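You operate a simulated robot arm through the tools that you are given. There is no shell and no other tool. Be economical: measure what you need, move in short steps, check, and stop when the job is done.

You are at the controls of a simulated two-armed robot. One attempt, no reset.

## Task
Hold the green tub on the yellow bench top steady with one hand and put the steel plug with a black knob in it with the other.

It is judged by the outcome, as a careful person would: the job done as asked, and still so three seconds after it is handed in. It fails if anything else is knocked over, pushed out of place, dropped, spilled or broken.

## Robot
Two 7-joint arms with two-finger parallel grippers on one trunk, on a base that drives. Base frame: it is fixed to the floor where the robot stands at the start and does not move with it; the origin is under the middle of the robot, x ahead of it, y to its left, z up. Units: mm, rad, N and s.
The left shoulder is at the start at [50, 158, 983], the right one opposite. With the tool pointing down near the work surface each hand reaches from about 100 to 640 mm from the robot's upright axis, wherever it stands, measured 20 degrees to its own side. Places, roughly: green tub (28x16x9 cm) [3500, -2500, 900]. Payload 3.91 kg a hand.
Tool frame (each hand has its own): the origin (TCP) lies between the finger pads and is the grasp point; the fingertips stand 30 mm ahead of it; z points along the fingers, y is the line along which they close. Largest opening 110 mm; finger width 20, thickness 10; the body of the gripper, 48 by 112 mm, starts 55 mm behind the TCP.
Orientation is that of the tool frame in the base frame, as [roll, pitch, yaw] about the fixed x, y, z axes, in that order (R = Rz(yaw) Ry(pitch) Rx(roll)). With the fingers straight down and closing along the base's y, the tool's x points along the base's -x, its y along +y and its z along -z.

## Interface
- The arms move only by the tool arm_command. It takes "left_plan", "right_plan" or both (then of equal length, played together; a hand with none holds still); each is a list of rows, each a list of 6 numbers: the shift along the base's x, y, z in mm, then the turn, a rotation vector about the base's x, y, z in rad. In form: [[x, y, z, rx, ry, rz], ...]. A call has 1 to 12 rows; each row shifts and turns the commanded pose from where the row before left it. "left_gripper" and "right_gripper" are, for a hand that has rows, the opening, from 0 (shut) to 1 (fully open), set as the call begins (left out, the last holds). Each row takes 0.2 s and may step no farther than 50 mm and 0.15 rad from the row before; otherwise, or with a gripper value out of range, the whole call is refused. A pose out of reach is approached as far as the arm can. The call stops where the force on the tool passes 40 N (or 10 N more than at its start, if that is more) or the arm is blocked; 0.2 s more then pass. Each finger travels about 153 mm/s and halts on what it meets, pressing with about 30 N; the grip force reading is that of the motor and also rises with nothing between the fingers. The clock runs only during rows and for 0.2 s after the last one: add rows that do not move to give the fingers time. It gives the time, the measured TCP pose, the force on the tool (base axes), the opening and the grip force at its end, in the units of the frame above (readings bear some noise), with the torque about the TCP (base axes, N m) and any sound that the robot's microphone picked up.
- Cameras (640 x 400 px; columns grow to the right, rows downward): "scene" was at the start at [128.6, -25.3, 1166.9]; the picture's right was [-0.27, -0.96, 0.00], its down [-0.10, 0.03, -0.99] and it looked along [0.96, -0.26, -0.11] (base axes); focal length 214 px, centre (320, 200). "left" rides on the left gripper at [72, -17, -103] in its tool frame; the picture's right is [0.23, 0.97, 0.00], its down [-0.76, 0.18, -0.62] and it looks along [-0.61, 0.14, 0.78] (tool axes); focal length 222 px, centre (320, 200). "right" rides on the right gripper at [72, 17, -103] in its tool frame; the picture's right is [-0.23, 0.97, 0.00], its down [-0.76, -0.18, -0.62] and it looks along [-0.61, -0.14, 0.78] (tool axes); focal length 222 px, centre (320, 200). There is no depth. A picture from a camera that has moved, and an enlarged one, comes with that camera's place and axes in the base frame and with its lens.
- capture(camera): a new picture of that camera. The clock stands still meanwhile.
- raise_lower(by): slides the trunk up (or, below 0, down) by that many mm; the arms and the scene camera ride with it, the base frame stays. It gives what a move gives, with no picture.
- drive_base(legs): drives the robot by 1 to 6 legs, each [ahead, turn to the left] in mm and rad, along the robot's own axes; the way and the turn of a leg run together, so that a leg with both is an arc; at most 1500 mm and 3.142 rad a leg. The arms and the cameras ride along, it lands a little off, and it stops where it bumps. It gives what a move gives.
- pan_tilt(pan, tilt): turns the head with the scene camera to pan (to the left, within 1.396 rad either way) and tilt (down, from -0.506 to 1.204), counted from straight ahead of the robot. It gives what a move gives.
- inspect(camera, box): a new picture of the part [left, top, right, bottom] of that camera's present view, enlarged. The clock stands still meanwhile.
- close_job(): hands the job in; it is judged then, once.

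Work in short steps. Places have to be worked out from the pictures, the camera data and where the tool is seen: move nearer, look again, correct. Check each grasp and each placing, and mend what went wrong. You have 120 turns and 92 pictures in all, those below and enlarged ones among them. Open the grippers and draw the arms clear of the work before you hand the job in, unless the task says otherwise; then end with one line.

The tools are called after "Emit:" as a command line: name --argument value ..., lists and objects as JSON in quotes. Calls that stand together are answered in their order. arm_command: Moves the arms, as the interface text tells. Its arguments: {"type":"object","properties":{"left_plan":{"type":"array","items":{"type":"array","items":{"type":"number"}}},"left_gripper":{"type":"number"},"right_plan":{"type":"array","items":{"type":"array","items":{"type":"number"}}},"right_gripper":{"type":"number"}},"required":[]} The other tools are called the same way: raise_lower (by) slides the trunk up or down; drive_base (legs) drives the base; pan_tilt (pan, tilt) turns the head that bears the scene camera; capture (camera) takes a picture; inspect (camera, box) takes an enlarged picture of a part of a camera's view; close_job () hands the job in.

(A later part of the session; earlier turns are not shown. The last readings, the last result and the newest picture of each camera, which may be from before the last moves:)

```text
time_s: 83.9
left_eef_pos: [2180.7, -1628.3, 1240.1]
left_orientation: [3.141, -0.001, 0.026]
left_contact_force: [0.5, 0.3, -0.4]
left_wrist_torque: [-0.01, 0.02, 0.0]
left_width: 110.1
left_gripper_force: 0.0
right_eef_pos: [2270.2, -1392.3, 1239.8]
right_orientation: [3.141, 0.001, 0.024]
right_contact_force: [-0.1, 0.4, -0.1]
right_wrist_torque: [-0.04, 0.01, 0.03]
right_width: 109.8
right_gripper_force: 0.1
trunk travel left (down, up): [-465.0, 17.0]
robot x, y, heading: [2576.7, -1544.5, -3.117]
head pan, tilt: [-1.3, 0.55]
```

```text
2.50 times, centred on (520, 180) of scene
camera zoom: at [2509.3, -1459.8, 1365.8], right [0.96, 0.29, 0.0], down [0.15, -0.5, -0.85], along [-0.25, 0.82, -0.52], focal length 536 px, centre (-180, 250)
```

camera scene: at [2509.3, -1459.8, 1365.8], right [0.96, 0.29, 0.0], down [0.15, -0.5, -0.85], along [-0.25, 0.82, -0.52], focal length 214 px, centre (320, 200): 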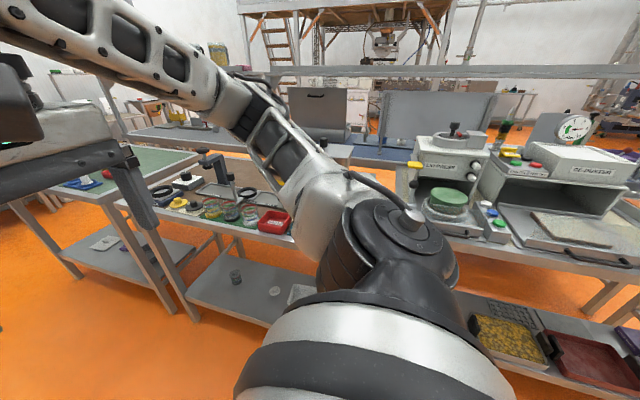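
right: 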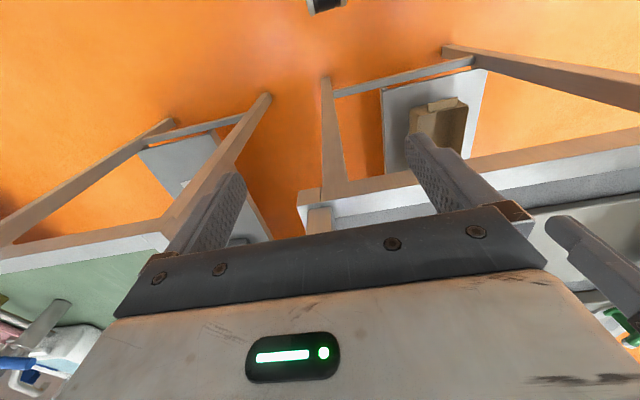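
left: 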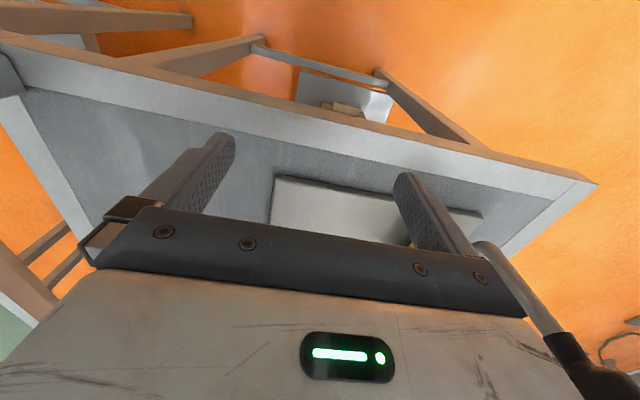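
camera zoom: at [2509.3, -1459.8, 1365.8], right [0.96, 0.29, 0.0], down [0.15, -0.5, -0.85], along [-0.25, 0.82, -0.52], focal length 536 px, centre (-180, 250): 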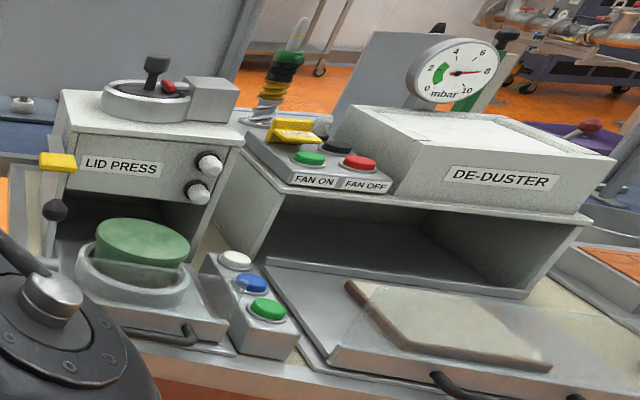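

The green bench carries several small knobbed pieces; I drive closer to see it.

Emit:
drive_base --legs '[[850, 0]]'

Emit:
pan_tilt --pan -0.9 --tilt 0.5

Emit:
capture --camera "scene"

Emit:
inspect --camera "scene" --box '[200, 140, 400, 270]'

Emit:
pan_tilt --pan 0.9 --tilt 0.5

Emit:
capture --camera "scene"

```text
time_s: 88.3
left_eef_pos: [1348.0, -1669.7, 1239.4]
left_orientation: [-3.14, 0.0, 0.051]
left_contact_force: [-0.3, 0.0, 0.4]
left_wrist_torque: [0.0, 0.02, 0.02]
left_width: 109.9
left_gripper_force: 0.1
right_eef_pos: [1432.8, -1428.8, 1240.4]
right_orientation: [3.142, -0.001, 0.048]
right_contact_force: [0.7, -0.1, -0.5]
right_wrist_torque: [0.0, -0.05, 0.0]
right_width: 109.7
right_gripper_force: 0.0
trunk travel left (down, up): [-465.0, 17.0]
robot x, y, heading: [1736.9, -1571.4, -3.093]
head pan, tilt: [-1.3, 0.55]
```

```text
time_s: 89.2
left_eef_pos: [1349.1, -1668.8, 1239.7]
left_orientation: [-3.141, 0.0, 0.05]
left_contact_force: [0.8, 0.4, -0.7]
left_wrist_torque: [-0.01, -0.01, 0.02]
left_width: 110.0
left_gripper_force: 0.0
right_eef_pos: [1432.5, -1430.9, 1240.2]
right_orientation: [3.14, 0.001, 0.049]
right_contact_force: [0.2, 0.2, 0.1]
right_wrist_torque: [0.01, -0.02, 0.02]
right_width: 110.1
right_gripper_force: 0.0
trunk travel left (down, up): [-465.0, 17.0]
robot x, y, heading: [1739.9, -1572.4, -3.093]
head pan, tilt: [-0.901, 0.499]
```

```text
59 pictures are left
camera scene: at [1641.2, -1509.1, 1370.4], right [0.75, 0.66, 0.0], down [0.32, -0.36, -0.88], along [-0.58, 0.66, -0.48], focal length 214 px, centre (320, 200)
```

scene: 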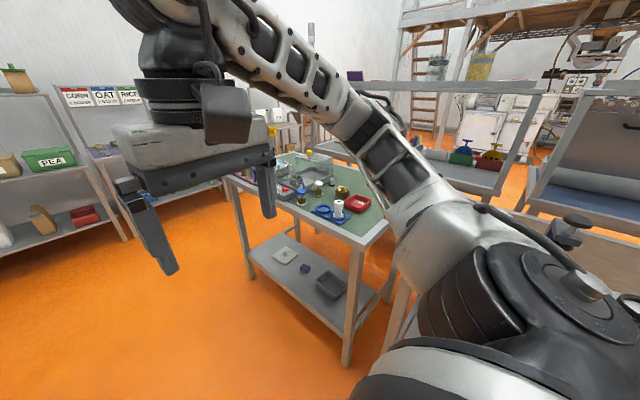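

```text
3.08 times, centred on (300, 205) of scene
camera zoom: at [1641.2, -1509.1, 1370.4], right [0.75, 0.66, 0.0], down [0.32, -0.36, -0.88], along [-0.58, 0.66, -0.48], focal length 660 px, centre (382, 185)
```

zoom: 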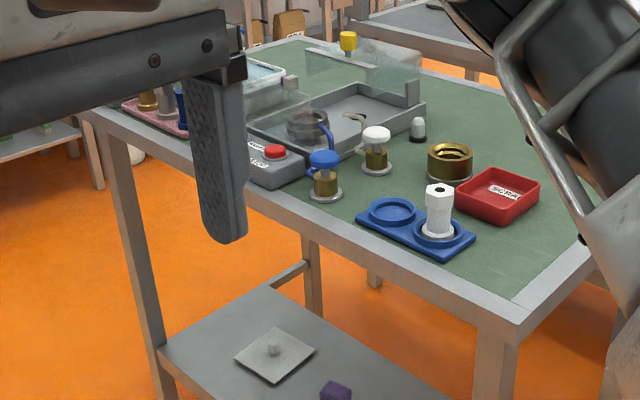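

```text
time_s: 91.0
left_eef_pos: [1347.6, -1669.8, 1240.7]
left_orientation: [-3.141, 0.001, 0.051]
left_contact_force: [-0.1, 0.2, 0.2]
left_wrist_torque: [0.01, 0.02, 0.03]
left_width: 109.8
left_gripper_force: 0.0
right_eef_pos: [1431.8, -1430.3, 1239.4]
right_orientation: [3.14, -0.002, 0.048]
right_contact_force: [-0.1, 0.1, -0.6]
right_wrist_torque: [0.02, -0.03, 0.0]
right_width: 109.9
right_gripper_force: 0.0
trunk travel left (down, up): [-465.0, 17.0]
robot x, y, heading: [1740.2, -1575.9, -3.092]
head pan, tilt: [0.901, 0.499]
```

```text
57 pictures are left
camera scene: at [1648.1, -1651.5, 1370.4], right [-0.81, 0.58, 0.0], down [0.28, 0.39, -0.88], along [-0.51, -0.71, -0.48], focal length 214 px, centre (320, 200)
```

scene: 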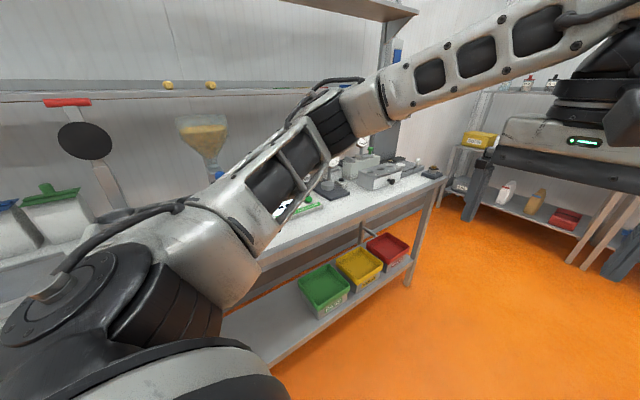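

There is a small dark-knobbed piece at the near end of the wall bench. I zoom in on it.

Emit:
inspect --camera "scene" --box '[320, 130, 460, 220]'

```text
4.44 times, centred on (390, 175) of scene
camera zoom: at [1648.1, -1651.5, 1370.4], right [-0.81, 0.58, 0.0], down [0.28, 0.39, -0.88], along [-0.51, -0.71, -0.48], focal length 953 px, centre (9, 311)
```

zoom: 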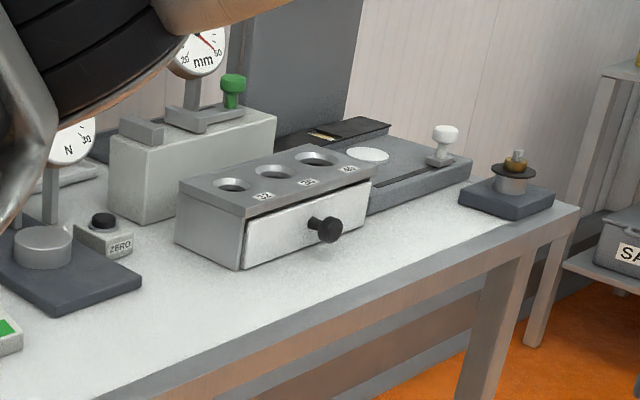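

That is not it either. I go on toward the mouth of the aisle to view the back benches and the first grey bench.

Emit:
drive_base --legs '[[0, -0.07], [1450, 0]]'

Emit:
pan_tilt --pan 0.0 --tilt 0.45

Emit:
capture --camera "scene"

Emit:
pan_tilt --pan -0.8 --tilt 0.4

Emit:
capture --camera "scene"

```text
time_s: 98.6
left_eef_pos: [-81.5, -1575.6, 1239.1]
left_orientation: [3.141, 0.0, -0.054]
left_contact_force: [0.1, 0.1, 0.4]
left_wrist_torque: [-0.02, 0.0, -0.02]
left_width: 109.8
left_gripper_force: 0.0
right_eef_pos: [24.5, -1346.6, 1239.6]
right_orientation: [-3.141, 0.0, -0.054]
right_contact_force: [0.4, -0.4, -0.9]
right_wrist_torque: [-0.02, 0.05, 0.01]
right_width: 110.1
right_gripper_force: 0.1
trunk travel left (down, up): [-465.0, 17.0]
robot x, y, heading: [317.7, -1518.8, 3.084]
head pan, tilt: [0.901, 0.499]
```

```text
time_s: 99.8
left_eef_pos: [-83.1, -1576.0, 1239.5]
left_orientation: [-3.141, 0.001, -0.051]
left_contact_force: [0.4, -0.1, 0.6]
left_wrist_torque: [0.03, 0.01, 0.0]
left_width: 110.2
left_gripper_force: 0.0
right_eef_pos: [24.8, -1345.2, 1239.6]
right_orientation: [3.141, 0.0, -0.053]
right_contact_force: [-0.7, -0.4, 0.3]
right_wrist_torque: [-0.03, 0.0, 0.01]
right_width: 109.8
right_gripper_force: 0.0
trunk travel left (down, up): [-465.0, 17.0]
robot x, y, heading: [316.0, -1524.3, 3.087]
head pan, tilt: [0.0, 0.45]
```

```text
55 pictures are left
camera scene: at [184.6, -1515.4, 1374.8], right [0.05, 1.0, 0.0], down [0.43, -0.02, -0.9], along [-0.9, 0.05, -0.44], focal length 214 px, centre (320, 200)
```

scene: 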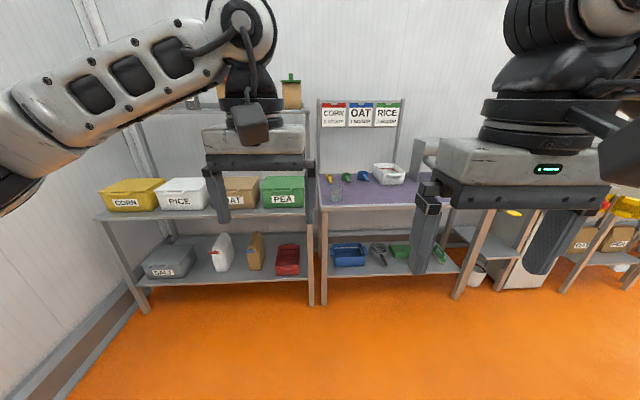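

```text
time_s: 100.9
left_eef_pos: [-83.3, -1574.4, 1239.2]
left_orientation: [3.141, 0.0, -0.052]
left_contact_force: [0.3, -0.2, 0.0]
left_wrist_torque: [0.01, 0.01, 0.01]
left_width: 110.1
left_gripper_force: 0.0
right_eef_pos: [24.6, -1345.2, 1239.1]
right_orientation: [3.141, -0.001, -0.055]
right_contact_force: [-0.1, 0.0, 0.0]
right_wrist_torque: [0.01, 0.0, 0.0]
right_width: 110.1
right_gripper_force: 0.2
trunk travel left (down, up): [-465.0, 17.0]
robot x, y, heading: [316.1, -1522.9, 3.088]
head pan, tilt: [-0.799, 0.4]
```

```text
54 pictures are left
camera scene: at [215.4, -1450.6, 1379.5], right [0.75, 0.66, 0.0], down [0.26, -0.29, -0.92], along [-0.61, 0.69, -0.39], focal length 214 px, centre (320, 200)
```

scene: 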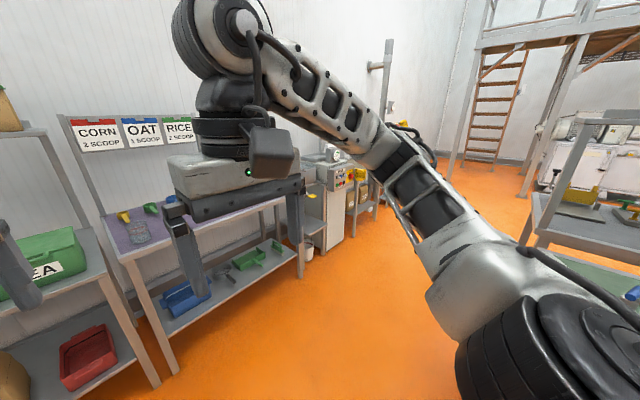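

Nothing here. I move around to view the first grey bench where I started, which held a black-knobbed object.

Emit:
drive_base --legs '[[530, 0], [0, -1.5], [900, 0], [0, -0.9]]'

Emit:
pan_tilt --pan 0.1 --tilt 0.4

Emit:
capture --camera "scene"

```text
time_s: 114.2
left_eef_pos: [-29.1, -261.3, 1240.8]
left_orientation: [3.141, 0.0, -2.373]
left_contact_force: [0.4, -0.3, -0.4]
left_wrist_torque: [0.04, -0.02, -0.02]
left_width: 109.8
left_gripper_force: 0.2
right_eef_pos: [65.8, -497.6, 1239.9]
right_orientation: [3.142, 0.0, -2.375]
right_contact_force: [-0.9, -0.6, 0.6]
right_wrist_torque: [0.04, 0.01, -0.01]
right_width: 110.0
right_gripper_force: 0.0
trunk travel left (down, up): [-465.0, 17.0]
robot x, y, heading: [-268.2, -589.5, 0.766]
head pan, tilt: [-0.799, 0.4]
```

```text
time_s: 115.4
left_eef_pos: [-28.9, -261.7, 1239.1]
left_orientation: [3.141, -0.001, -2.373]
left_contact_force: [0.1, -0.5, 0.3]
left_wrist_torque: [0.03, -0.01, 0.02]
left_width: 110.0
left_gripper_force: 0.1
right_eef_pos: [65.1, -497.4, 1239.8]
right_orientation: [-3.141, -0.002, -2.374]
right_contact_force: [0.0, 0.1, 0.6]
right_wrist_torque: [0.01, 0.0, -0.01]
right_width: 110.0
right_gripper_force: 0.0
trunk travel left (down, up): [-465.0, 17.0]
robot x, y, heading: [-262.5, -590.6, 0.768]
head pan, tilt: [0.099, 0.4]
```

```text
53 pictures are left
camera scene: at [-174.0, -493.9, 1379.5], right [0.76, -0.65, 0.0], down [-0.25, -0.3, -0.92], along [0.6, 0.7, -0.39], focal length 214 px, centre (320, 200)
```

scene: 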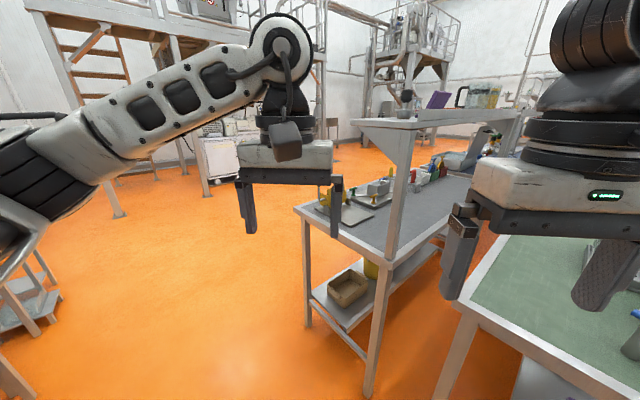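

On the overhead shelf of the grey bench there is a small dark-topped piece. I zoom in on it and on the bench.

Emit:
inspect --camera "scene" --box '[370, 70, 530, 170]'

Emit:
inspect --camera "scene" --box '[300, 150, 470, 260]'

```text
4.00 times, centred on (450, 120) of scene
camera zoom: at [-174.0, -493.9, 1379.5], right [0.76, -0.65, 0.0], down [-0.25, -0.3, -0.92], along [0.6, 0.7, -0.39], focal length 858 px, centre (-200, 520)
```

zoom: 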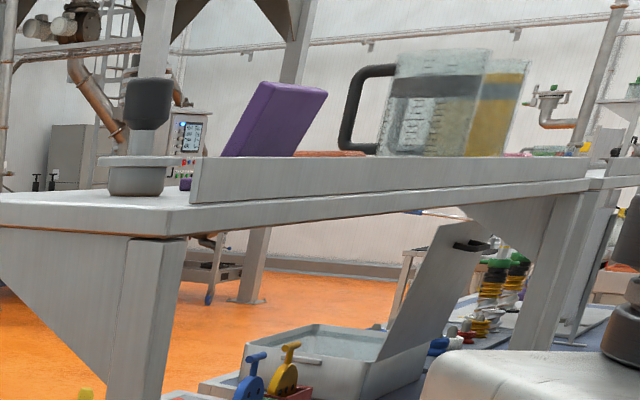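

```text
3.64 times, centred on (385, 205) of scene
camera zoom: at [-174.0, -493.9, 1379.5], right [0.76, -0.65, 0.0], down [-0.25, -0.3, -0.92], along [0.6, 0.7, -0.39], focal length 780 px, centre (84, 182)
```

zoom: 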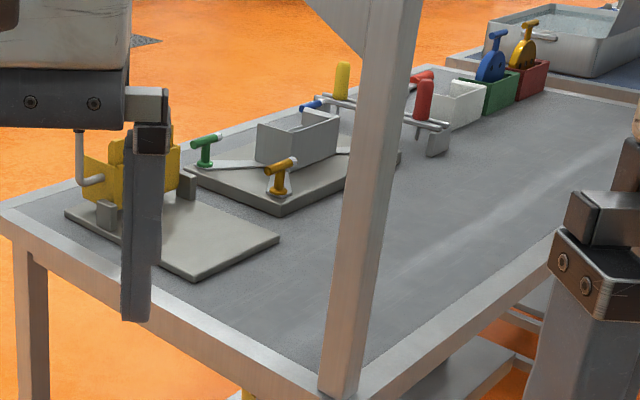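

Found it: a steel plug with a black knob, on the end of the overhead shelf above the first grey bench, around [430, -150, 1355]. I drive to face it for a second bearing, and raise the trunk fully.

Emit:
drive_base --legs '[[0, 0.803], [440, 0], [0, -1.571]]'

Emit:
raise_lower --by 16

Emit:
pan_tilt --pan 0.0 --tilt 0.1

Emit:
capture --camera "scene"

```text
time_s: 124.0
left_eef_pos: [134.1, -93.2, 1239.8]
left_orientation: [-3.14, 0.001, 3.134]
left_contact_force: [0.2, 0.3, 0.3]
left_wrist_torque: [0.0, -0.03, 0.03]
left_width: 110.1
left_gripper_force: 0.1
right_eef_pos: [37.1, -326.4, 1239.9]
right_orientation: [-3.141, 0.0, 3.133]
right_contact_force: [0.0, 0.1, 0.1]
right_wrist_torque: [0.01, -0.04, -0.01]
right_width: 110.1
right_gripper_force: 0.2
trunk travel left (down, up): [-465.0, 17.0]
robot x, y, heading: [-261.6, -165.0, -0.009]
head pan, tilt: [0.099, 0.4]
```

```text
time_s: 124.6
left_eef_pos: [134.1, -90.9, 1255.1]
left_orientation: [-3.141, 0.001, 3.135]
left_contact_force: [0.0, 0.2, -0.2]
left_wrist_torque: [0.0, 0.02, 0.0]
left_width: 110.2
left_gripper_force: 0.0
right_eef_pos: [36.7, -327.3, 1255.8]
right_orientation: [3.141, 0.0, 3.134]
right_contact_force: [-0.4, -0.2, 0.3]
right_wrist_torque: [0.0, 0.01, -0.03]
right_width: 110.1
right_gripper_force: 0.0
trunk travel left (down, up): [-481.0, 1.0]
robot x, y, heading: [-263.3, -161.3, -0.009]
head pan, tilt: [0.099, 0.4]
```

```text
time_s: 125.4
left_eef_pos: [135.7, -92.0, 1257.0]
left_orientation: [3.14, -0.001, 3.134]
left_contact_force: [0.2, 0.0, 0.0]
left_wrist_torque: [-0.01, 0.01, 0.02]
left_width: 109.9
left_gripper_force: 0.1
right_eef_pos: [36.7, -327.9, 1256.4]
right_orientation: [-3.141, -0.002, 3.134]
right_contact_force: [0.5, 0.4, 0.6]
right_wrist_torque: [0.0, -0.01, -0.02]
right_width: 110.2
right_gripper_force: 0.0
trunk travel left (down, up): [-481.0, 1.0]
robot x, y, heading: [-265.0, -161.0, -0.01]
head pan, tilt: [0.0, 0.099]
```

```text
50 pictures are left
camera scene: at [-131.0, -166.0, 1423.4], right [-0.01, -1.0, 0.0], down [-0.1, 0.0, -0.99], along [0.99, -0.01, -0.1], focal length 214 px, centre (320, 200)
```

scene: 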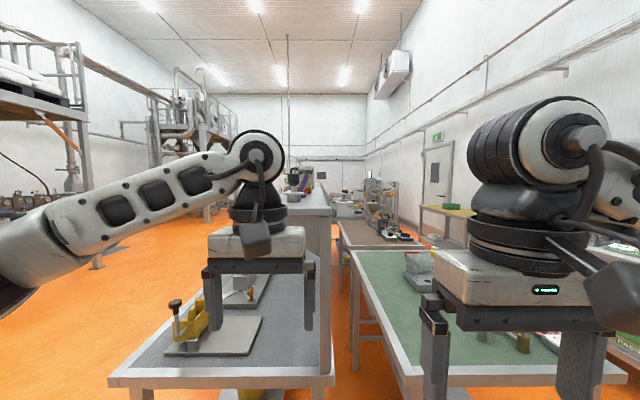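

Emit:
inspect --camera "scene" --box '[260, 150, 360, 230]'

```text
5.00 times, centred on (310, 190) of scene
camera zoom: at [-131.0, -166.0, 1423.4], right [-0.01, -1.0, 0.0], down [-0.1, 0.0, -0.99], along [0.99, -0.01, -0.1], focal length 1072 px, centre (370, 250)
```

zoom: 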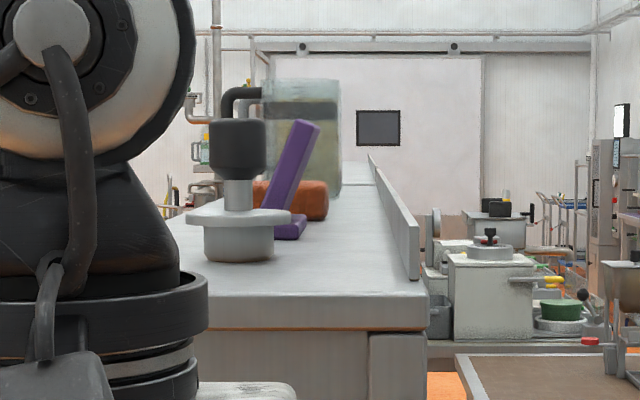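

Triangulation puts the plug's base at about [542, -89, 1350], knob at z≈1400–1438. I test whether the right hand can rise high enough tool-down, and move the left hand aside.

Emit:
arm_command --right_plan '[[0, 0, 45, 0, 0, 0], [0, 0, 45, 0, 0, 0], [0, 0, 45, 0, 0, 0], [0, 0, 45, 0, 0, 0], [0, 0, 45, 0, 0, 0]]' --left_plan '[[-20, 25, 0, 0, 0, 0], [-20, 25, 0, 0, 0, 0], [-20, 25, 0, 0, 0, 0], [-20, 25, 0, 0, 0, 0], [-20, 25, 0, 0, 0, 0]]'

```text
time_s: 126.6
left_eef_pos: [33.2, 30.4, 1255.1]
left_orientation: [-3.142, 0.0, 3.133]
left_contact_force: [0.5, -0.4, 0.5]
left_wrist_torque: [0.02, -0.02, -0.03]
left_width: 110.2
left_gripper_force: 0.0
right_eef_pos: [37.2, -323.7, 1462.1]
right_orientation: [3.138, 0.004, 3.136]
right_contact_force: [-0.1, -0.1, -0.2]
right_wrist_torque: [0.01, 0.01, 0.04]
right_width: 109.9
right_gripper_force: 0.0
right hand out of reach, approached as far as the arm can: row 5
trunk travel left (down, up): [-481.0, 1.0]
robot x, y, heading: [-261.8, -163.6, -0.008]
head pan, tilt: [0.0, 0.099]
```

Straight down maxes out at z≈1462 here, so I'll tilt the tool ~35° forward, which extends reach and also suits placing into the tub. Tilting now in free air.

Emit:
arm_command --right_plan '[[-15, 0, 0, 0, -0.15, 0], [-15, 0, 0, 0, -0.15, 0], [-15, 0, 5, 0, -0.15, 0], [-15, 0, 5, 0, -0.15, 0]]' --right_gripper 0.8

Emit:
drive_base --legs '[[0, 0.55], [410, 0], [0, -0.545]]'

Emit:
pan_tilt --pan -0.3 --tilt 0.1

Emit:
capture --camera "scene"

Emit:
capture --camera "right"

```text
time_s: 127.6
left_eef_pos: [32.8, 30.3, 1254.4]
left_orientation: [3.141, -0.001, 3.135]
left_contact_force: [-0.3, 0.5, 0.1]
left_wrist_torque: [-0.01, 0.0, -0.01]
left_width: 110.0
left_gripper_force: 0.1
right_eef_pos: [-22.8, -327.1, 1472.1]
right_orientation: [3.133, 0.604, 3.127]
right_contact_force: [-0.3, 0.1, 0.1]
right_wrist_torque: [-0.01, -0.02, -0.02]
right_width: 88.2
right_gripper_force: 0.1
trunk travel left (down, up): [-481.0, 1.0]
robot x, y, heading: [-266.3, -163.2, -0.011]
head pan, tilt: [0.0, 0.099]
```

```text
time_s: 133.2
left_eef_pos: [387.6, 238.6, 1255.9]
left_orientation: [-3.141, 0.0, 3.125]
left_contact_force: [-0.1, 0.6, -0.5]
left_wrist_torque: [-0.01, -0.03, 0.01]
left_width: 109.9
left_gripper_force: 0.0
right_eef_pos: [328.3, -117.5, 1472.8]
right_orientation: [3.136, 0.6, 3.122]
right_contact_force: [-0.1, -0.1, 1.2]
right_wrist_torque: [0.0, 0.0, -0.01]
right_width: 88.1
right_gripper_force: 0.1
trunk travel left (down, up): [-481.0, 1.0]
robot x, y, heading: [88.6, 48.1, -0.019]
head pan, tilt: [0.0, 0.099]
```

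```text
time_s: 134.1
left_eef_pos: [388.7, 238.3, 1255.4]
left_orientation: [3.141, 0.0, 3.122]
left_contact_force: [-0.1, -0.4, 0.9]
left_wrist_torque: [-0.04, -0.02, -0.04]
left_width: 109.9
left_gripper_force: 0.1
right_eef_pos: [329.1, -117.0, 1471.1]
right_orientation: [3.135, 0.601, 3.121]
right_contact_force: [-0.3, 0.4, -0.3]
right_wrist_torque: [0.01, 0.0, -0.05]
right_width: 88.0
right_gripper_force: 0.1
trunk travel left (down, up): [-481.0, 1.0]
robot x, y, heading: [89.5, 43.5, -0.015]
head pan, tilt: [-0.3, 0.099]
```

```text
48 pictures are left
camera scene: at [215.8, 16.6, 1423.4], right [-0.31, -0.95, 0.0], down [-0.09, 0.03, -1.0], along [0.95, -0.31, -0.1], focal length 214 px, centre (320, 200)
```

scene: 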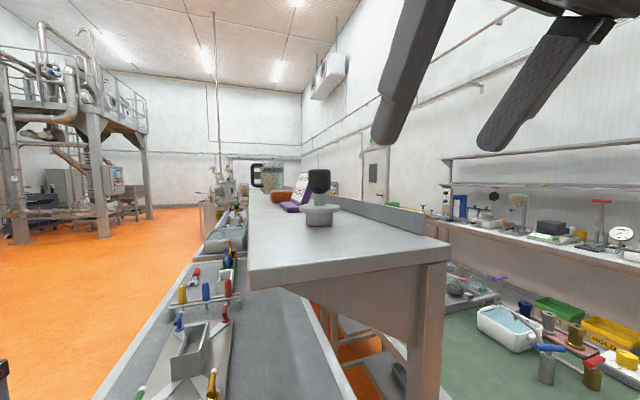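

```text
47 pictures are left
camera right: at [209.7, -100.0, 1516.6], right [0.2, 0.97, 0.13], down [0.27, -0.19, 0.94], along [0.94, -0.16, -0.3], focal length 222 px, centre (320, 200)
```

right: 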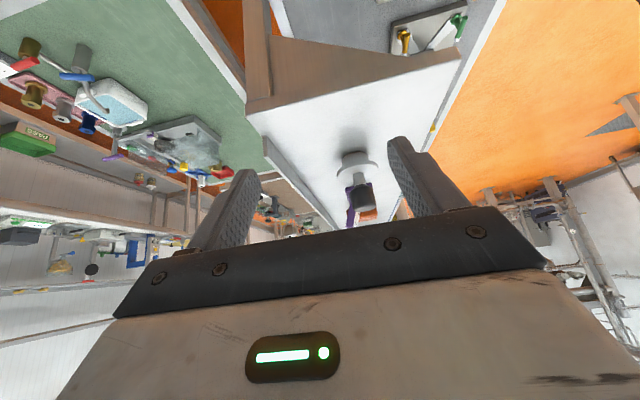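

Both bearings agree: knob centre ≈[541, -89, 1420]. I bring the right hand to just before it and check.

Emit:
arm_command --right_plan '[[30, 10, -10, 0, 0, 0], [35, 9, -15, 0, 0, 0], [35, 9, -20, 0, 0, 0], [0, 0, 0, 0, 0, 0]]'

Emit:
capture --camera "right"

Emit:
capture --camera "scene"

```text
time_s: 135.1
left_eef_pos: [387.3, 236.8, 1254.8]
left_orientation: [-3.141, 0.002, 3.124]
left_contact_force: [0.1, -0.8, 0.0]
left_wrist_torque: [-0.01, 0.0, 0.01]
left_width: 109.9
left_gripper_force: 0.1
right_eef_pos: [426.2, -88.9, 1427.0]
right_orientation: [3.135, 0.6, 3.122]
right_contact_force: [0.3, 0.1, 0.0]
right_wrist_torque: [0.02, 0.01, 0.0]
right_width: 87.8
right_gripper_force: 0.1
trunk travel left (down, up): [-481.0, 1.0]
robot x, y, heading: [89.7, 48.7, -0.021]
head pan, tilt: [-0.3, 0.099]
```

```text
46 pictures are left
camera right: at [307.3, -70.8, 1471.3], right [0.2, 0.97, 0.13], down [0.27, -0.19, 0.94], along [0.94, -0.16, -0.3], focal length 222 px, centre (320, 200)
```

right: 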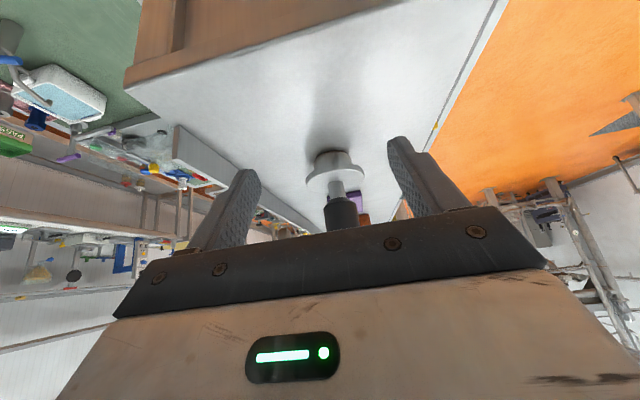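

```text
45 pictures are left
camera scene: at [214.9, 16.3, 1423.6], right [-0.31, -0.95, 0.0], down [-0.09, 0.03, -1.0], along [0.94, -0.31, -0.1], focal length 214 px, centre (320, 200)
```

scene: 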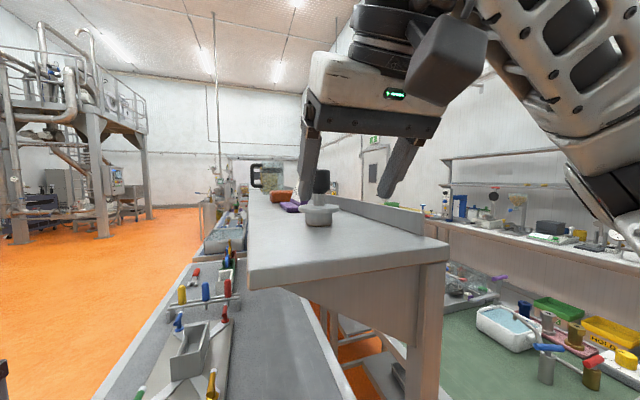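

Aligned. I advance 115 mm with the fingers straddling the knob, then close.

Emit:
arm_command --right_plan '[[40, 0, -4, 0, 0, 0], [40, 0, -4, 0, 0, 0], [36, 0, -2, 0, 0, 0], [0, 0, 0, 0, 0, 0]]'

Emit:
inspect --camera "scene" --box '[240, 120, 440, 250]'

Emit:
capture --camera "right"

```text
time_s: 136.1
left_eef_pos: [386.3, 237.6, 1256.5]
left_orientation: [-3.141, 0.001, 3.123]
left_contact_force: [1.1, 0.3, 0.2]
left_wrist_torque: [-0.01, -0.07, 0.02]
left_width: 110.0
left_gripper_force: 0.1
right_eef_pos: [540.9, -88.3, 1416.0]
right_orientation: [3.135, 0.6, 3.123]
right_contact_force: [-0.5, 0.3, -0.6]
right_wrist_torque: [-0.03, 0.02, 0.0]
right_width: 88.0
right_gripper_force: 0.0
trunk travel left (down, up): [-481.0, 1.0]
robot x, y, heading: [91.4, 47.2, -0.021]
head pan, tilt: [-0.3, 0.099]
```

```text
3.08 times, centred on (340, 185) of scene
camera zoom: at [215.2, 16.4, 1423.5], right [-0.31, -0.95, 0.0], down [-0.09, 0.03, -1.0], along [0.94, -0.31, -0.1], focal length 660 px, centre (258, 246)
```

zoom: 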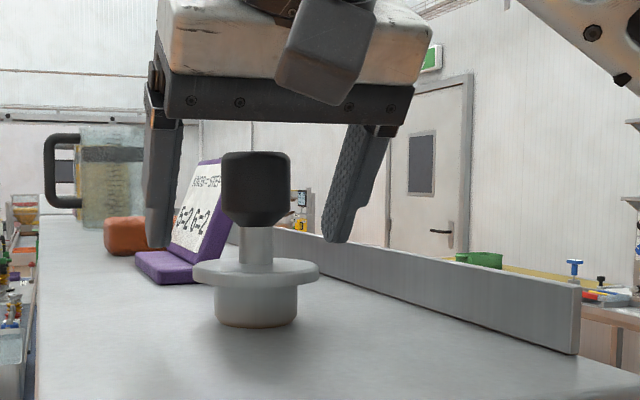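

```text
43 pictures are left
camera right: at [422.8, -71.5, 1460.5], right [0.2, 0.97, 0.13], down [0.27, -0.19, 0.94], along [0.94, -0.16, -0.3], focal length 222 px, centre (320, 200)
```

right: 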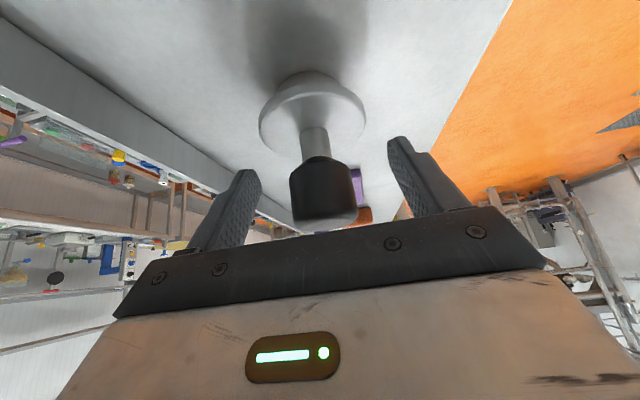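

The knob is centred between the fingers at the same depth. Closing.

Emit:
arm_command --right_plan '[[0, 0, 0, 0, 0, 0], [0, 0, 0, 0, 0, 0], [0, 0, 0, 0, 0, 0]]' --right_gripper 0.0

Emit:
capture --camera "right"

```text
time_s: 136.8
left_eef_pos: [388.3, 237.2, 1254.1]
left_orientation: [-3.14, 0.0, 3.122]
left_contact_force: [0.0, -0.2, 0.8]
left_wrist_torque: [-0.03, -0.05, -0.03]
left_width: 110.1
left_gripper_force: 0.0
right_eef_pos: [541.7, -90.6, 1416.6]
right_orientation: [3.138, 0.599, 3.119]
right_contact_force: [0.7, 0.1, 1.2]
right_wrist_torque: [-0.04, -0.01, -0.02]
right_width: 35.3
right_gripper_force: 30.2
trunk travel left (down, up): [-481.0, 1.0]
robot x, y, heading: [87.3, 45.9, -0.019]
head pan, tilt: [-0.3, 0.099]
```

```text
42 pictures are left
camera right: at [423.1, -71.6, 1460.4], right [0.2, 0.97, 0.13], down [0.27, -0.19, 0.94], along [0.94, -0.16, -0.3], focal length 222 px, centre (320, 200)
```

right: 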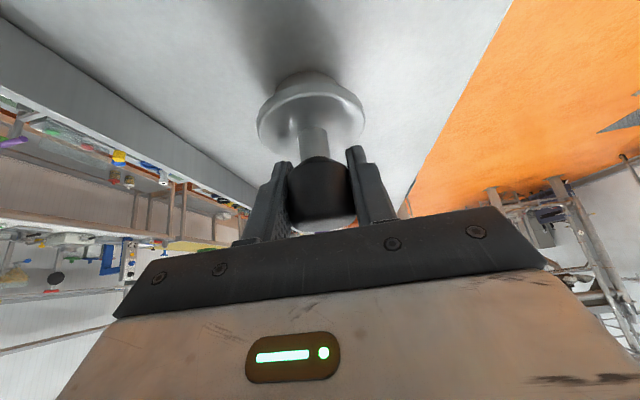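

The knob is held at 35 mm width. I lift 40 mm straight up and check that it hangs securely.

Emit:
arm_command --right_plan '[[0, 0, 12, 0, 0, 0], [0, 0, 15, 0, 0, 0], [0, 0, 15, 0, 0, 0]]'

Emit:
capture --camera "right"

```text
time_s: 137.7
left_eef_pos: [388.2, 237.7, 1254.9]
left_orientation: [-3.14, -0.001, 3.125]
left_contact_force: [-0.2, 0.7, 0.3]
left_wrist_torque: [-0.03, 0.0, -0.04]
left_width: 110.0
left_gripper_force: 0.0
right_eef_pos: [542.2, -90.0, 1459.4]
right_orientation: [3.135, 0.6, 3.121]
right_contact_force: [-0.2, -0.6, -1.7]
right_wrist_torque: [0.0, -0.01, 0.0]
right_width: 35.6
right_gripper_force: 30.0
trunk travel left (down, up): [-481.0, 1.0]
robot x, y, heading: [91.1, 45.2, -0.021]
head pan, tilt: [-0.3, 0.099]
```

```text
41 pictures are left
camera right: at [424.5, -71.8, 1504.3], right [0.2, 0.97, 0.13], down [0.27, -0.19, 0.94], along [0.94, -0.16, -0.3], focal length 222 px, centre (320, 200)
```

right: 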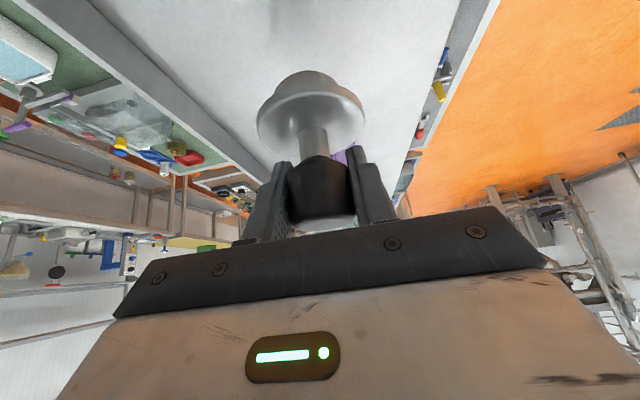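

Held firmly. I draw the hand back over the robot side, then back off and drive the known route to the tub.

Emit:
arm_command --right_plan '[[-40, 0, 0, 0, 0, 0], [-40, 0, 0, 0, 0, 0], [-40, -5, 0, 0, 0, 0], [-40, -5, 0, 0, 0, 0], [-40, -5, 0, 0, 0, 0]]'

Emit:
drive_base --legs '[[-425, 0], [0, -1.551], [1500, 0], [80, 0], [0, 1.571]]'

```text
time_s: 138.8
left_eef_pos: [387.5, 237.1, 1254.9]
left_orientation: [3.141, 0.001, 3.123]
left_contact_force: [-0.7, 0.1, 0.3]
left_wrist_torque: [0.0, -0.02, 0.0]
left_width: 110.1
left_gripper_force: 0.0
right_eef_pos: [341.7, -104.4, 1462.5]
right_orientation: [3.134, 0.599, 3.122]
right_contact_force: [-0.5, 0.1, -1.3]
right_wrist_torque: [0.0, 0.01, 0.0]
right_width: 35.3
right_gripper_force: 29.8
trunk travel left (down, up): [-481.0, 1.0]
robot x, y, heading: [86.8, 45.2, -0.023]
head pan, tilt: [-0.3, 0.099]
```

```text
time_s: 156.7
left_eef_pos: [-54.3, -1324.2, 1255.0]
left_orientation: [-3.141, 0.0, 3.122]
left_contact_force: [0.1, -0.4, 0.9]
left_wrist_torque: [0.01, 0.01, 0.0]
left_width: 110.0
left_gripper_force: 0.1
right_eef_pos: [-98.8, -1666.1, 1462.8]
right_orientation: [3.136, 0.6, 3.119]
right_contact_force: [0.2, 1.2, -3.0]
right_wrist_torque: [0.02, -0.02, 0.04]
right_width: 35.4
right_gripper_force: 30.3
trunk travel left (down, up): [-481.0, 1.0]
robot x, y, heading: [-357.9, -1511.7, -0.026]
head pan, tilt: [-0.3, 0.099]
```

Plug still held. Next, down the aisle in stages with heading correction.

Emit:
drive_base --legs '[[0, 0.02], [1450, 0]]'

```text
time_s: 164.3
left_eef_pos: [1410.3, -1350.0, 1255.3]
left_orientation: [-3.141, 0.0, 3.115]
left_contact_force: [0.5, 0.1, 0.0]
left_wrist_torque: [-0.01, 0.0, 0.01]
left_width: 110.0
left_gripper_force: 0.0
right_eef_pos: [1363.6, -1691.1, 1462.8]
right_orientation: [3.135, 0.601, 3.111]
right_contact_force: [0.0, -0.5, -1.9]
right_wrist_torque: [0.0, -0.01, -0.01]
right_width: 35.5
right_gripper_force: 29.8
trunk travel left (down, up): [-481.0, 1.0]
robot x, y, heading: [1112.0, -1538.3, -0.032]
head pan, tilt: [-0.3, 0.099]
```

Emit:
drive_base --legs '[[0, 0.045], [1250, 0]]'

```text
time_s: 171.0
left_eef_pos: [2658.5, -1327.2, 1254.9]
left_orientation: [-3.141, -0.001, -3.135]
left_contact_force: [0.8, -0.2, 0.8]
left_wrist_torque: [-0.03, -0.01, 0.03]
left_width: 110.2
left_gripper_force: 0.1
right_eef_pos: [2622.4, -1670.2, 1462.6]
right_orientation: [3.135, 0.6, -3.138]
right_contact_force: [-0.5, -0.7, -2.3]
right_wrist_torque: [-0.01, -0.03, 0.03]
right_width: 35.6
right_gripper_force: 30.2
trunk travel left (down, up): [-481.0, 1.0]
robot x, y, heading: [2364.2, -1526.4, 0.007]
head pan, tilt: [-0.3, 0.099]
```

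Now to abreast of the tub: robot x≈3490, then turn to face the bench.

Emit:
drive_base --legs '[[1100, 0], [0, -1.578]]'

Emit:
pan_tilt --pan 0.0 --tilt 0.5

Emit:
capture --camera "scene"

```text
time_s: 180.7
left_eef_pos: [3677.8, -1848.4, 1256.5]
left_orientation: [3.141, -0.001, 1.522]
left_contact_force: [-0.7, -0.8, 0.0]
left_wrist_torque: [0.0, -0.05, 0.0]
left_width: 110.0
left_gripper_force: 0.1
right_eef_pos: [3337.3, -1793.2, 1461.6]
right_orientation: [3.137, 0.599, 1.519]
right_contact_force: [0.2, -0.5, -1.7]
right_wrist_torque: [0.02, -0.01, 0.01]
right_width: 35.5
right_gripper_force: 29.8
trunk travel left (down, up): [-481.0, 1.0]
robot x, y, heading: [3492.8, -1541.5, -1.622]
head pan, tilt: [-0.3, 0.099]
```

```text
time_s: 181.5
left_eef_pos: [3677.6, -1849.0, 1255.8]
left_orientation: [-3.141, 0.0, 1.522]
left_contact_force: [-0.3, -0.6, 0.2]
left_wrist_torque: [0.01, 0.01, -0.01]
left_width: 109.9
left_gripper_force: 0.1
right_eef_pos: [3336.5, -1793.2, 1462.6]
right_orientation: [3.135, 0.601, 1.519]
right_contact_force: [0.3, 0.2, -2.2]
right_wrist_torque: [0.03, 0.0, 0.02]
right_width: 35.2
right_gripper_force: 29.6
trunk travel left (down, up): [-481.0, 1.0]
robot x, y, heading: [3496.5, -1546.6, -1.621]
head pan, tilt: [0.0, 0.499]
```

```text
40 pictures are left
camera scene: at [3489.1, -1674.9, 1386.4], right [-1.0, 0.05, 0.0], down [0.02, 0.48, -0.88], along [-0.04, -0.88, -0.48], focal length 214 px, centre (320, 200)
```

scene: 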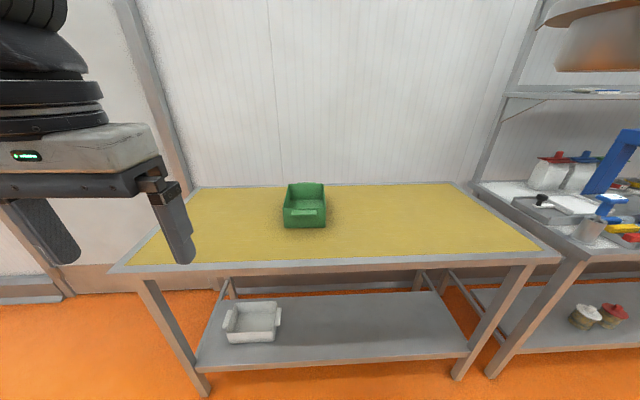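

I zoom in on the tub to get its shape and orientation.

Emit:
inspect --camera "scene" --box '[255, 165, 355, 245]'

```text
5.00 times, centred on (305, 205) of scene
camera zoom: at [3489.1, -1674.9, 1386.4], right [-1.0, 0.05, 0.0], down [0.02, 0.48, -0.88], along [-0.04, -0.88, -0.48], focal length 1072 px, centre (395, 175)
```

zoom: 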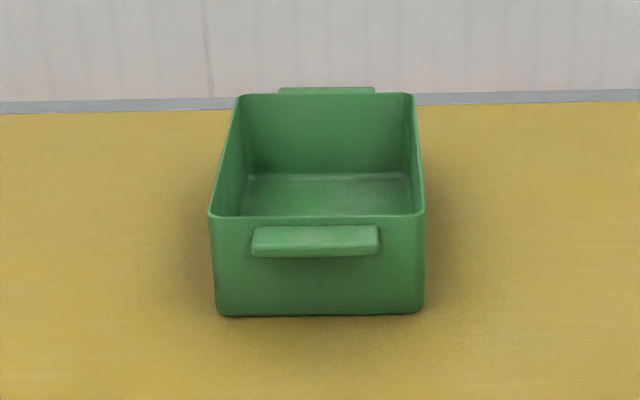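

The tub's long side runs along y, with handles on its short ends. I square up, drive nearer and look from above for a better measure.

Emit:
drive_base --legs '[[0, 0.05], [350, 0]]'

Emit:
pan_tilt --pan 0.0 --tilt 0.75

Emit:
capture --camera "scene"

```text
time_s: 184.4
left_eef_pos: [3692.0, -2183.1, 1255.2]
left_orientation: [-3.141, 0.0, 1.572]
left_contact_force: [0.4, 0.5, -0.2]
left_wrist_torque: [-0.03, -0.01, -0.02]
left_width: 110.0
left_gripper_force: 0.1
right_eef_pos: [3348.4, -2144.9, 1462.3]
right_orientation: [3.139, 0.599, 1.571]
right_contact_force: [-0.6, 0.8, -1.8]
right_wrist_torque: [0.01, -0.03, 0.01]
right_width: 35.5
right_gripper_force: 30.2
trunk travel left (down, up): [-481.0, 1.0]
robot x, y, heading: [3495.6, -1887.6, -1.571]
head pan, tilt: [0.0, 0.499]
stopped in leg 2: the robot was blocked; the commanded pose is now the measured one
```

```text
time_s: 185.1
left_eef_pos: [3692.0, -2183.3, 1254.5]
left_orientation: [-3.14, 0.0, 1.573]
left_contact_force: [-0.4, -0.6, 0.0]
left_wrist_torque: [-0.01, 0.01, 0.01]
left_width: 110.1
left_gripper_force: 0.1
right_eef_pos: [3349.7, -2145.5, 1462.2]
right_orientation: [3.136, 0.599, 1.569]
right_contact_force: [0.7, 0.2, -1.7]
right_wrist_torque: [-0.02, -0.02, 0.0]
right_width: 35.4
right_gripper_force: 30.3
trunk travel left (down, up): [-481.0, 1.0]
robot x, y, heading: [3497.3, -1886.0, -1.57]
head pan, tilt: [0.0, 0.75]
```

```text
38 pictures are left
camera scene: at [3495.9, -2011.2, 1364.4], right [-1.0, 0.0, 0.0], down [0.0, 0.68, -0.73], along [0.0, -0.73, -0.68], focal length 214 px, centre (320, 200)
```

scene: 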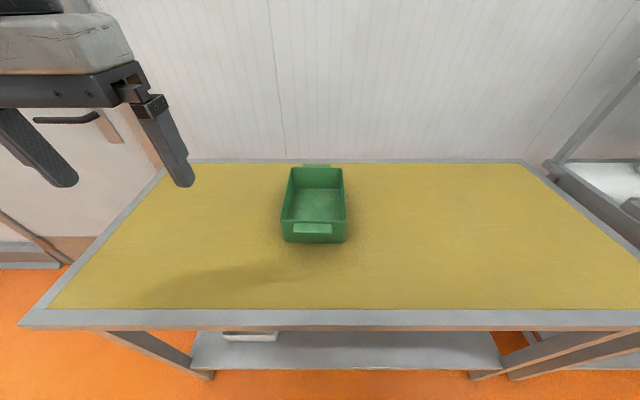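

The base touched the bench at y≈-1887; I can come no nearer. I zoom in to measure the tub.

Emit:
inspect --camera "scene" --box '[250, 150, 375, 250]'

```text
4.00 times, centred on (312, 200) of scene
camera zoom: at [3495.9, -2011.2, 1364.4], right [-1.0, 0.0, 0.0], down [0.0, 0.68, -0.73], along [0.0, -0.73, -0.68], focal length 858 px, centre (350, 200)
```

zoom: 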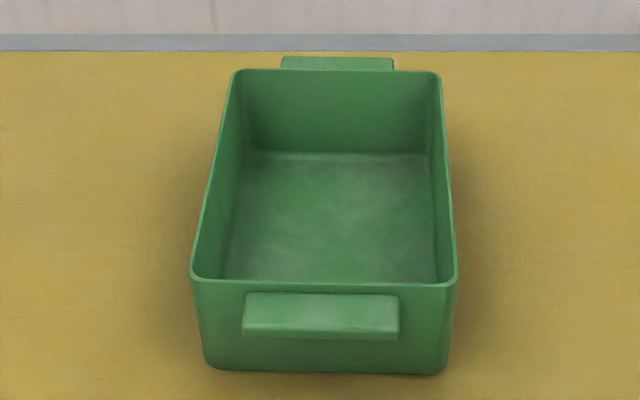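

Triangulating: rim z≈985, tub x 3432–3590, y -2350…-2566, bench ≈895. I lower the trunk 140 mm, yaw the right hand outwards so the two hands stay clear, and move the left hand above the tub's left wall.

Emit:
raise_lower --by -140

Emit:
arm_command --right_plan '[[0, 0, 0, 0, 0, 0.15], [0, 0, 0, 0, 0, 0.15], [0, 0, 0, 0, 0, 0.15], [0, 0, 0, 0, 0, 0.15], [0, 0, 0, 0, 0, 0], [0, 0, 0, 0, 0, 0]]' --left_plan '[[-10, -40, 0, 0, 0, 0], [-15, -40, 0, 0, 0, 0], [-20, -40, 0, 0, 0, 0], [-20, -40, 0, 0, 0, 0], [-20, -40, -15, 0, 0, 0], [-19, -37, -20, 0, 0, 0]]' --left_gripper 0.65

Emit:
capture --camera "scene"

Emit:
capture --camera "left"

```text
time_s: 186.8
left_eef_pos: [3693.1, -2182.2, 1114.6]
left_orientation: [3.141, 0.002, 1.572]
left_contact_force: [0.3, 0.8, -0.3]
left_wrist_torque: [-0.05, 0.0, 0.0]
left_width: 109.9
left_gripper_force: 0.0
right_eef_pos: [3349.3, -2144.1, 1321.4]
right_orientation: [3.136, 0.598, 1.567]
right_contact_force: [0.8, -0.7, -0.8]
right_wrist_torque: [-0.02, -0.02, 0.01]
right_width: 35.3
right_gripper_force: 30.3
trunk travel left (down, up): [-341.0, 141.0]
robot x, y, heading: [3495.3, -1884.4, -1.573]
head pan, tilt: [0.0, 0.75]
```

```text
time_s: 188.2
left_eef_pos: [3588.0, -2420.1, 1079.5]
left_orientation: [-3.141, -0.003, 1.573]
left_contact_force: [-0.1, -0.1, -0.7]
left_wrist_torque: [0.03, -0.01, 0.0]
left_width: 71.3
left_gripper_force: 0.1
right_eef_pos: [3349.2, -2145.6, 1322.0]
right_orientation: [3.133, 0.598, 2.168]
right_contact_force: [-1.5, -0.5, -1.5]
right_wrist_torque: [-0.01, 0.0, 0.02]
right_width: 35.4
right_gripper_force: 29.5
trunk travel left (down, up): [-341.0, 141.0]
robot x, y, heading: [3495.6, -1892.2, -1.571]
head pan, tilt: [0.0, 0.75]
```

```text
36 pictures are left
camera scene: at [3495.4, -2011.5, 1224.3], right [-1.0, 0.0, 0.0], down [0.0, 0.68, -0.73], along [0.0, -0.73, -0.68], focal length 214 px, centre (320, 200)
```

scene: 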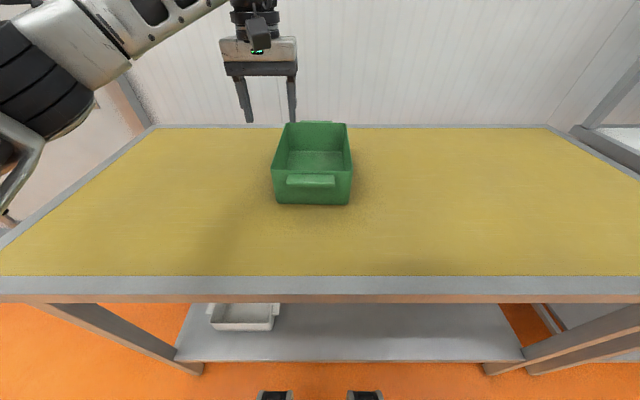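

```text
35 pictures are left
camera left: at [3572.5, -2347.0, 1181.7], right [0.97, 0.23, 0.0], down [0.18, -0.76, 0.62], along [0.14, -0.61, -0.78], focal length 222 px, centre (320, 200)
```

left: 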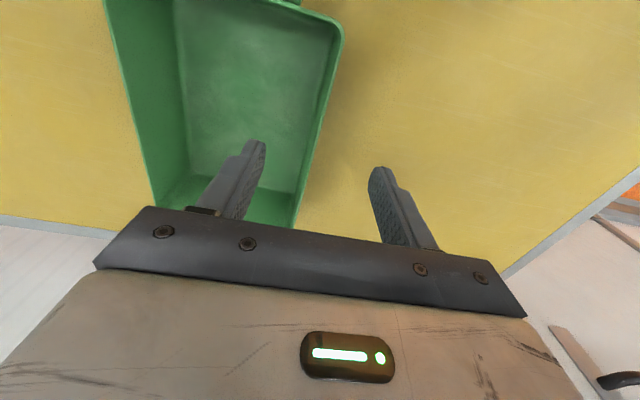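

The wrist view confirms: wall at x≈3588, rim z≈985, front corner at y≈-2349; the left fingers straddle the wall. I lower to z≈988.

Emit:
arm_command --left_plan '[[0, 0, -35, 0, 0, 0], [0, 0, -30, 0, 0, 0], [-1, 0, -26, 0, 0, 0], [0, 0, 0, 0, 0, 0]]'

Emit:
capture --camera "left"

```text
time_s: 189.2
left_eef_pos: [3587.7, -2421.9, 991.6]
left_orientation: [3.14, 0.001, 1.573]
left_contact_force: [-0.2, -0.8, -1.0]
left_wrist_torque: [-0.01, 0.01, 0.0]
left_width: 71.8
left_gripper_force: 0.1
right_eef_pos: [3349.4, -2145.0, 1322.1]
right_orientation: [3.136, 0.598, 2.168]
right_contact_force: [0.4, -0.2, -3.1]
right_wrist_torque: [-0.02, 0.02, 0.01]
right_width: 35.5
right_gripper_force: 30.2
trunk travel left (down, up): [-341.0, 141.0]
robot x, y, heading: [3494.9, -1887.0, -1.573]
head pan, tilt: [0.0, 0.75]
```

```text
34 pictures are left
camera left: at [3570.9, -2347.7, 1093.7], right [0.97, 0.23, 0.0], down [0.18, -0.76, 0.62], along [0.14, -0.61, -0.78], focal length 222 px, centre (320, 200)
```

left: 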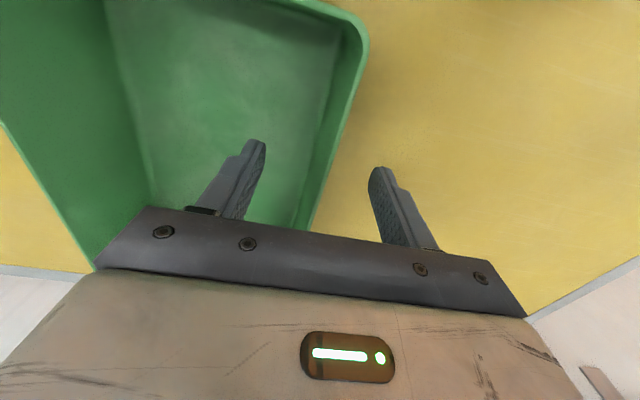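

The wall is centred between the fingers, tips ~24 mm below the rim. I close the left hand on it.

Emit:
arm_command --left_plan '[[0, 0, 0, 0, 0, 0], [0, 0, 0, 0, 0, 0], [0, 0, 0, 0, 0, 0]]' --left_gripper 0.0

Emit:
capture --camera "left"

```text
time_s: 190.0
left_eef_pos: [3586.9, -2420.8, 991.7]
left_orientation: [-3.141, 0.0, 1.574]
left_contact_force: [-0.4, -0.3, -0.1]
left_wrist_torque: [-0.09, -0.01, -0.09]
left_width: 2.7
left_gripper_force: 30.1
right_eef_pos: [3348.9, -2145.2, 1321.5]
right_orientation: [3.137, 0.599, 2.169]
right_contact_force: [-1.2, -1.2, -2.4]
right_wrist_torque: [0.02, 0.01, -0.03]
right_width: 35.6
right_gripper_force: 30.0
trunk travel left (down, up): [-341.0, 141.0]
robot x, y, heading: [3500.7, -1889.4, -1.571]
head pan, tilt: [0.0, 0.75]
```

```text
33 pictures are left
camera left: at [3570.8, -2347.7, 1093.8], right [0.97, 0.23, 0.0], down [0.18, -0.76, 0.62], along [0.14, -0.61, -0.78], focal length 222 px, centre (320, 200)
```

left: 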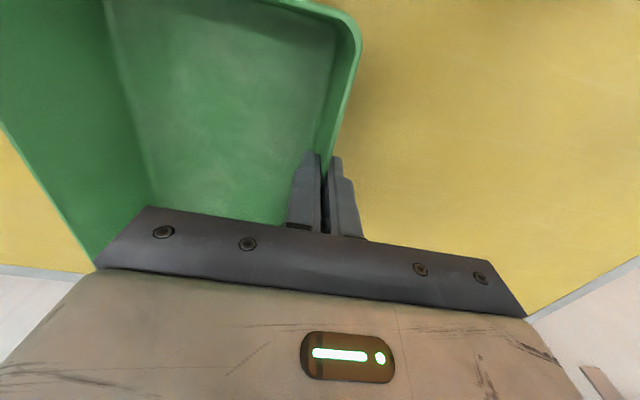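

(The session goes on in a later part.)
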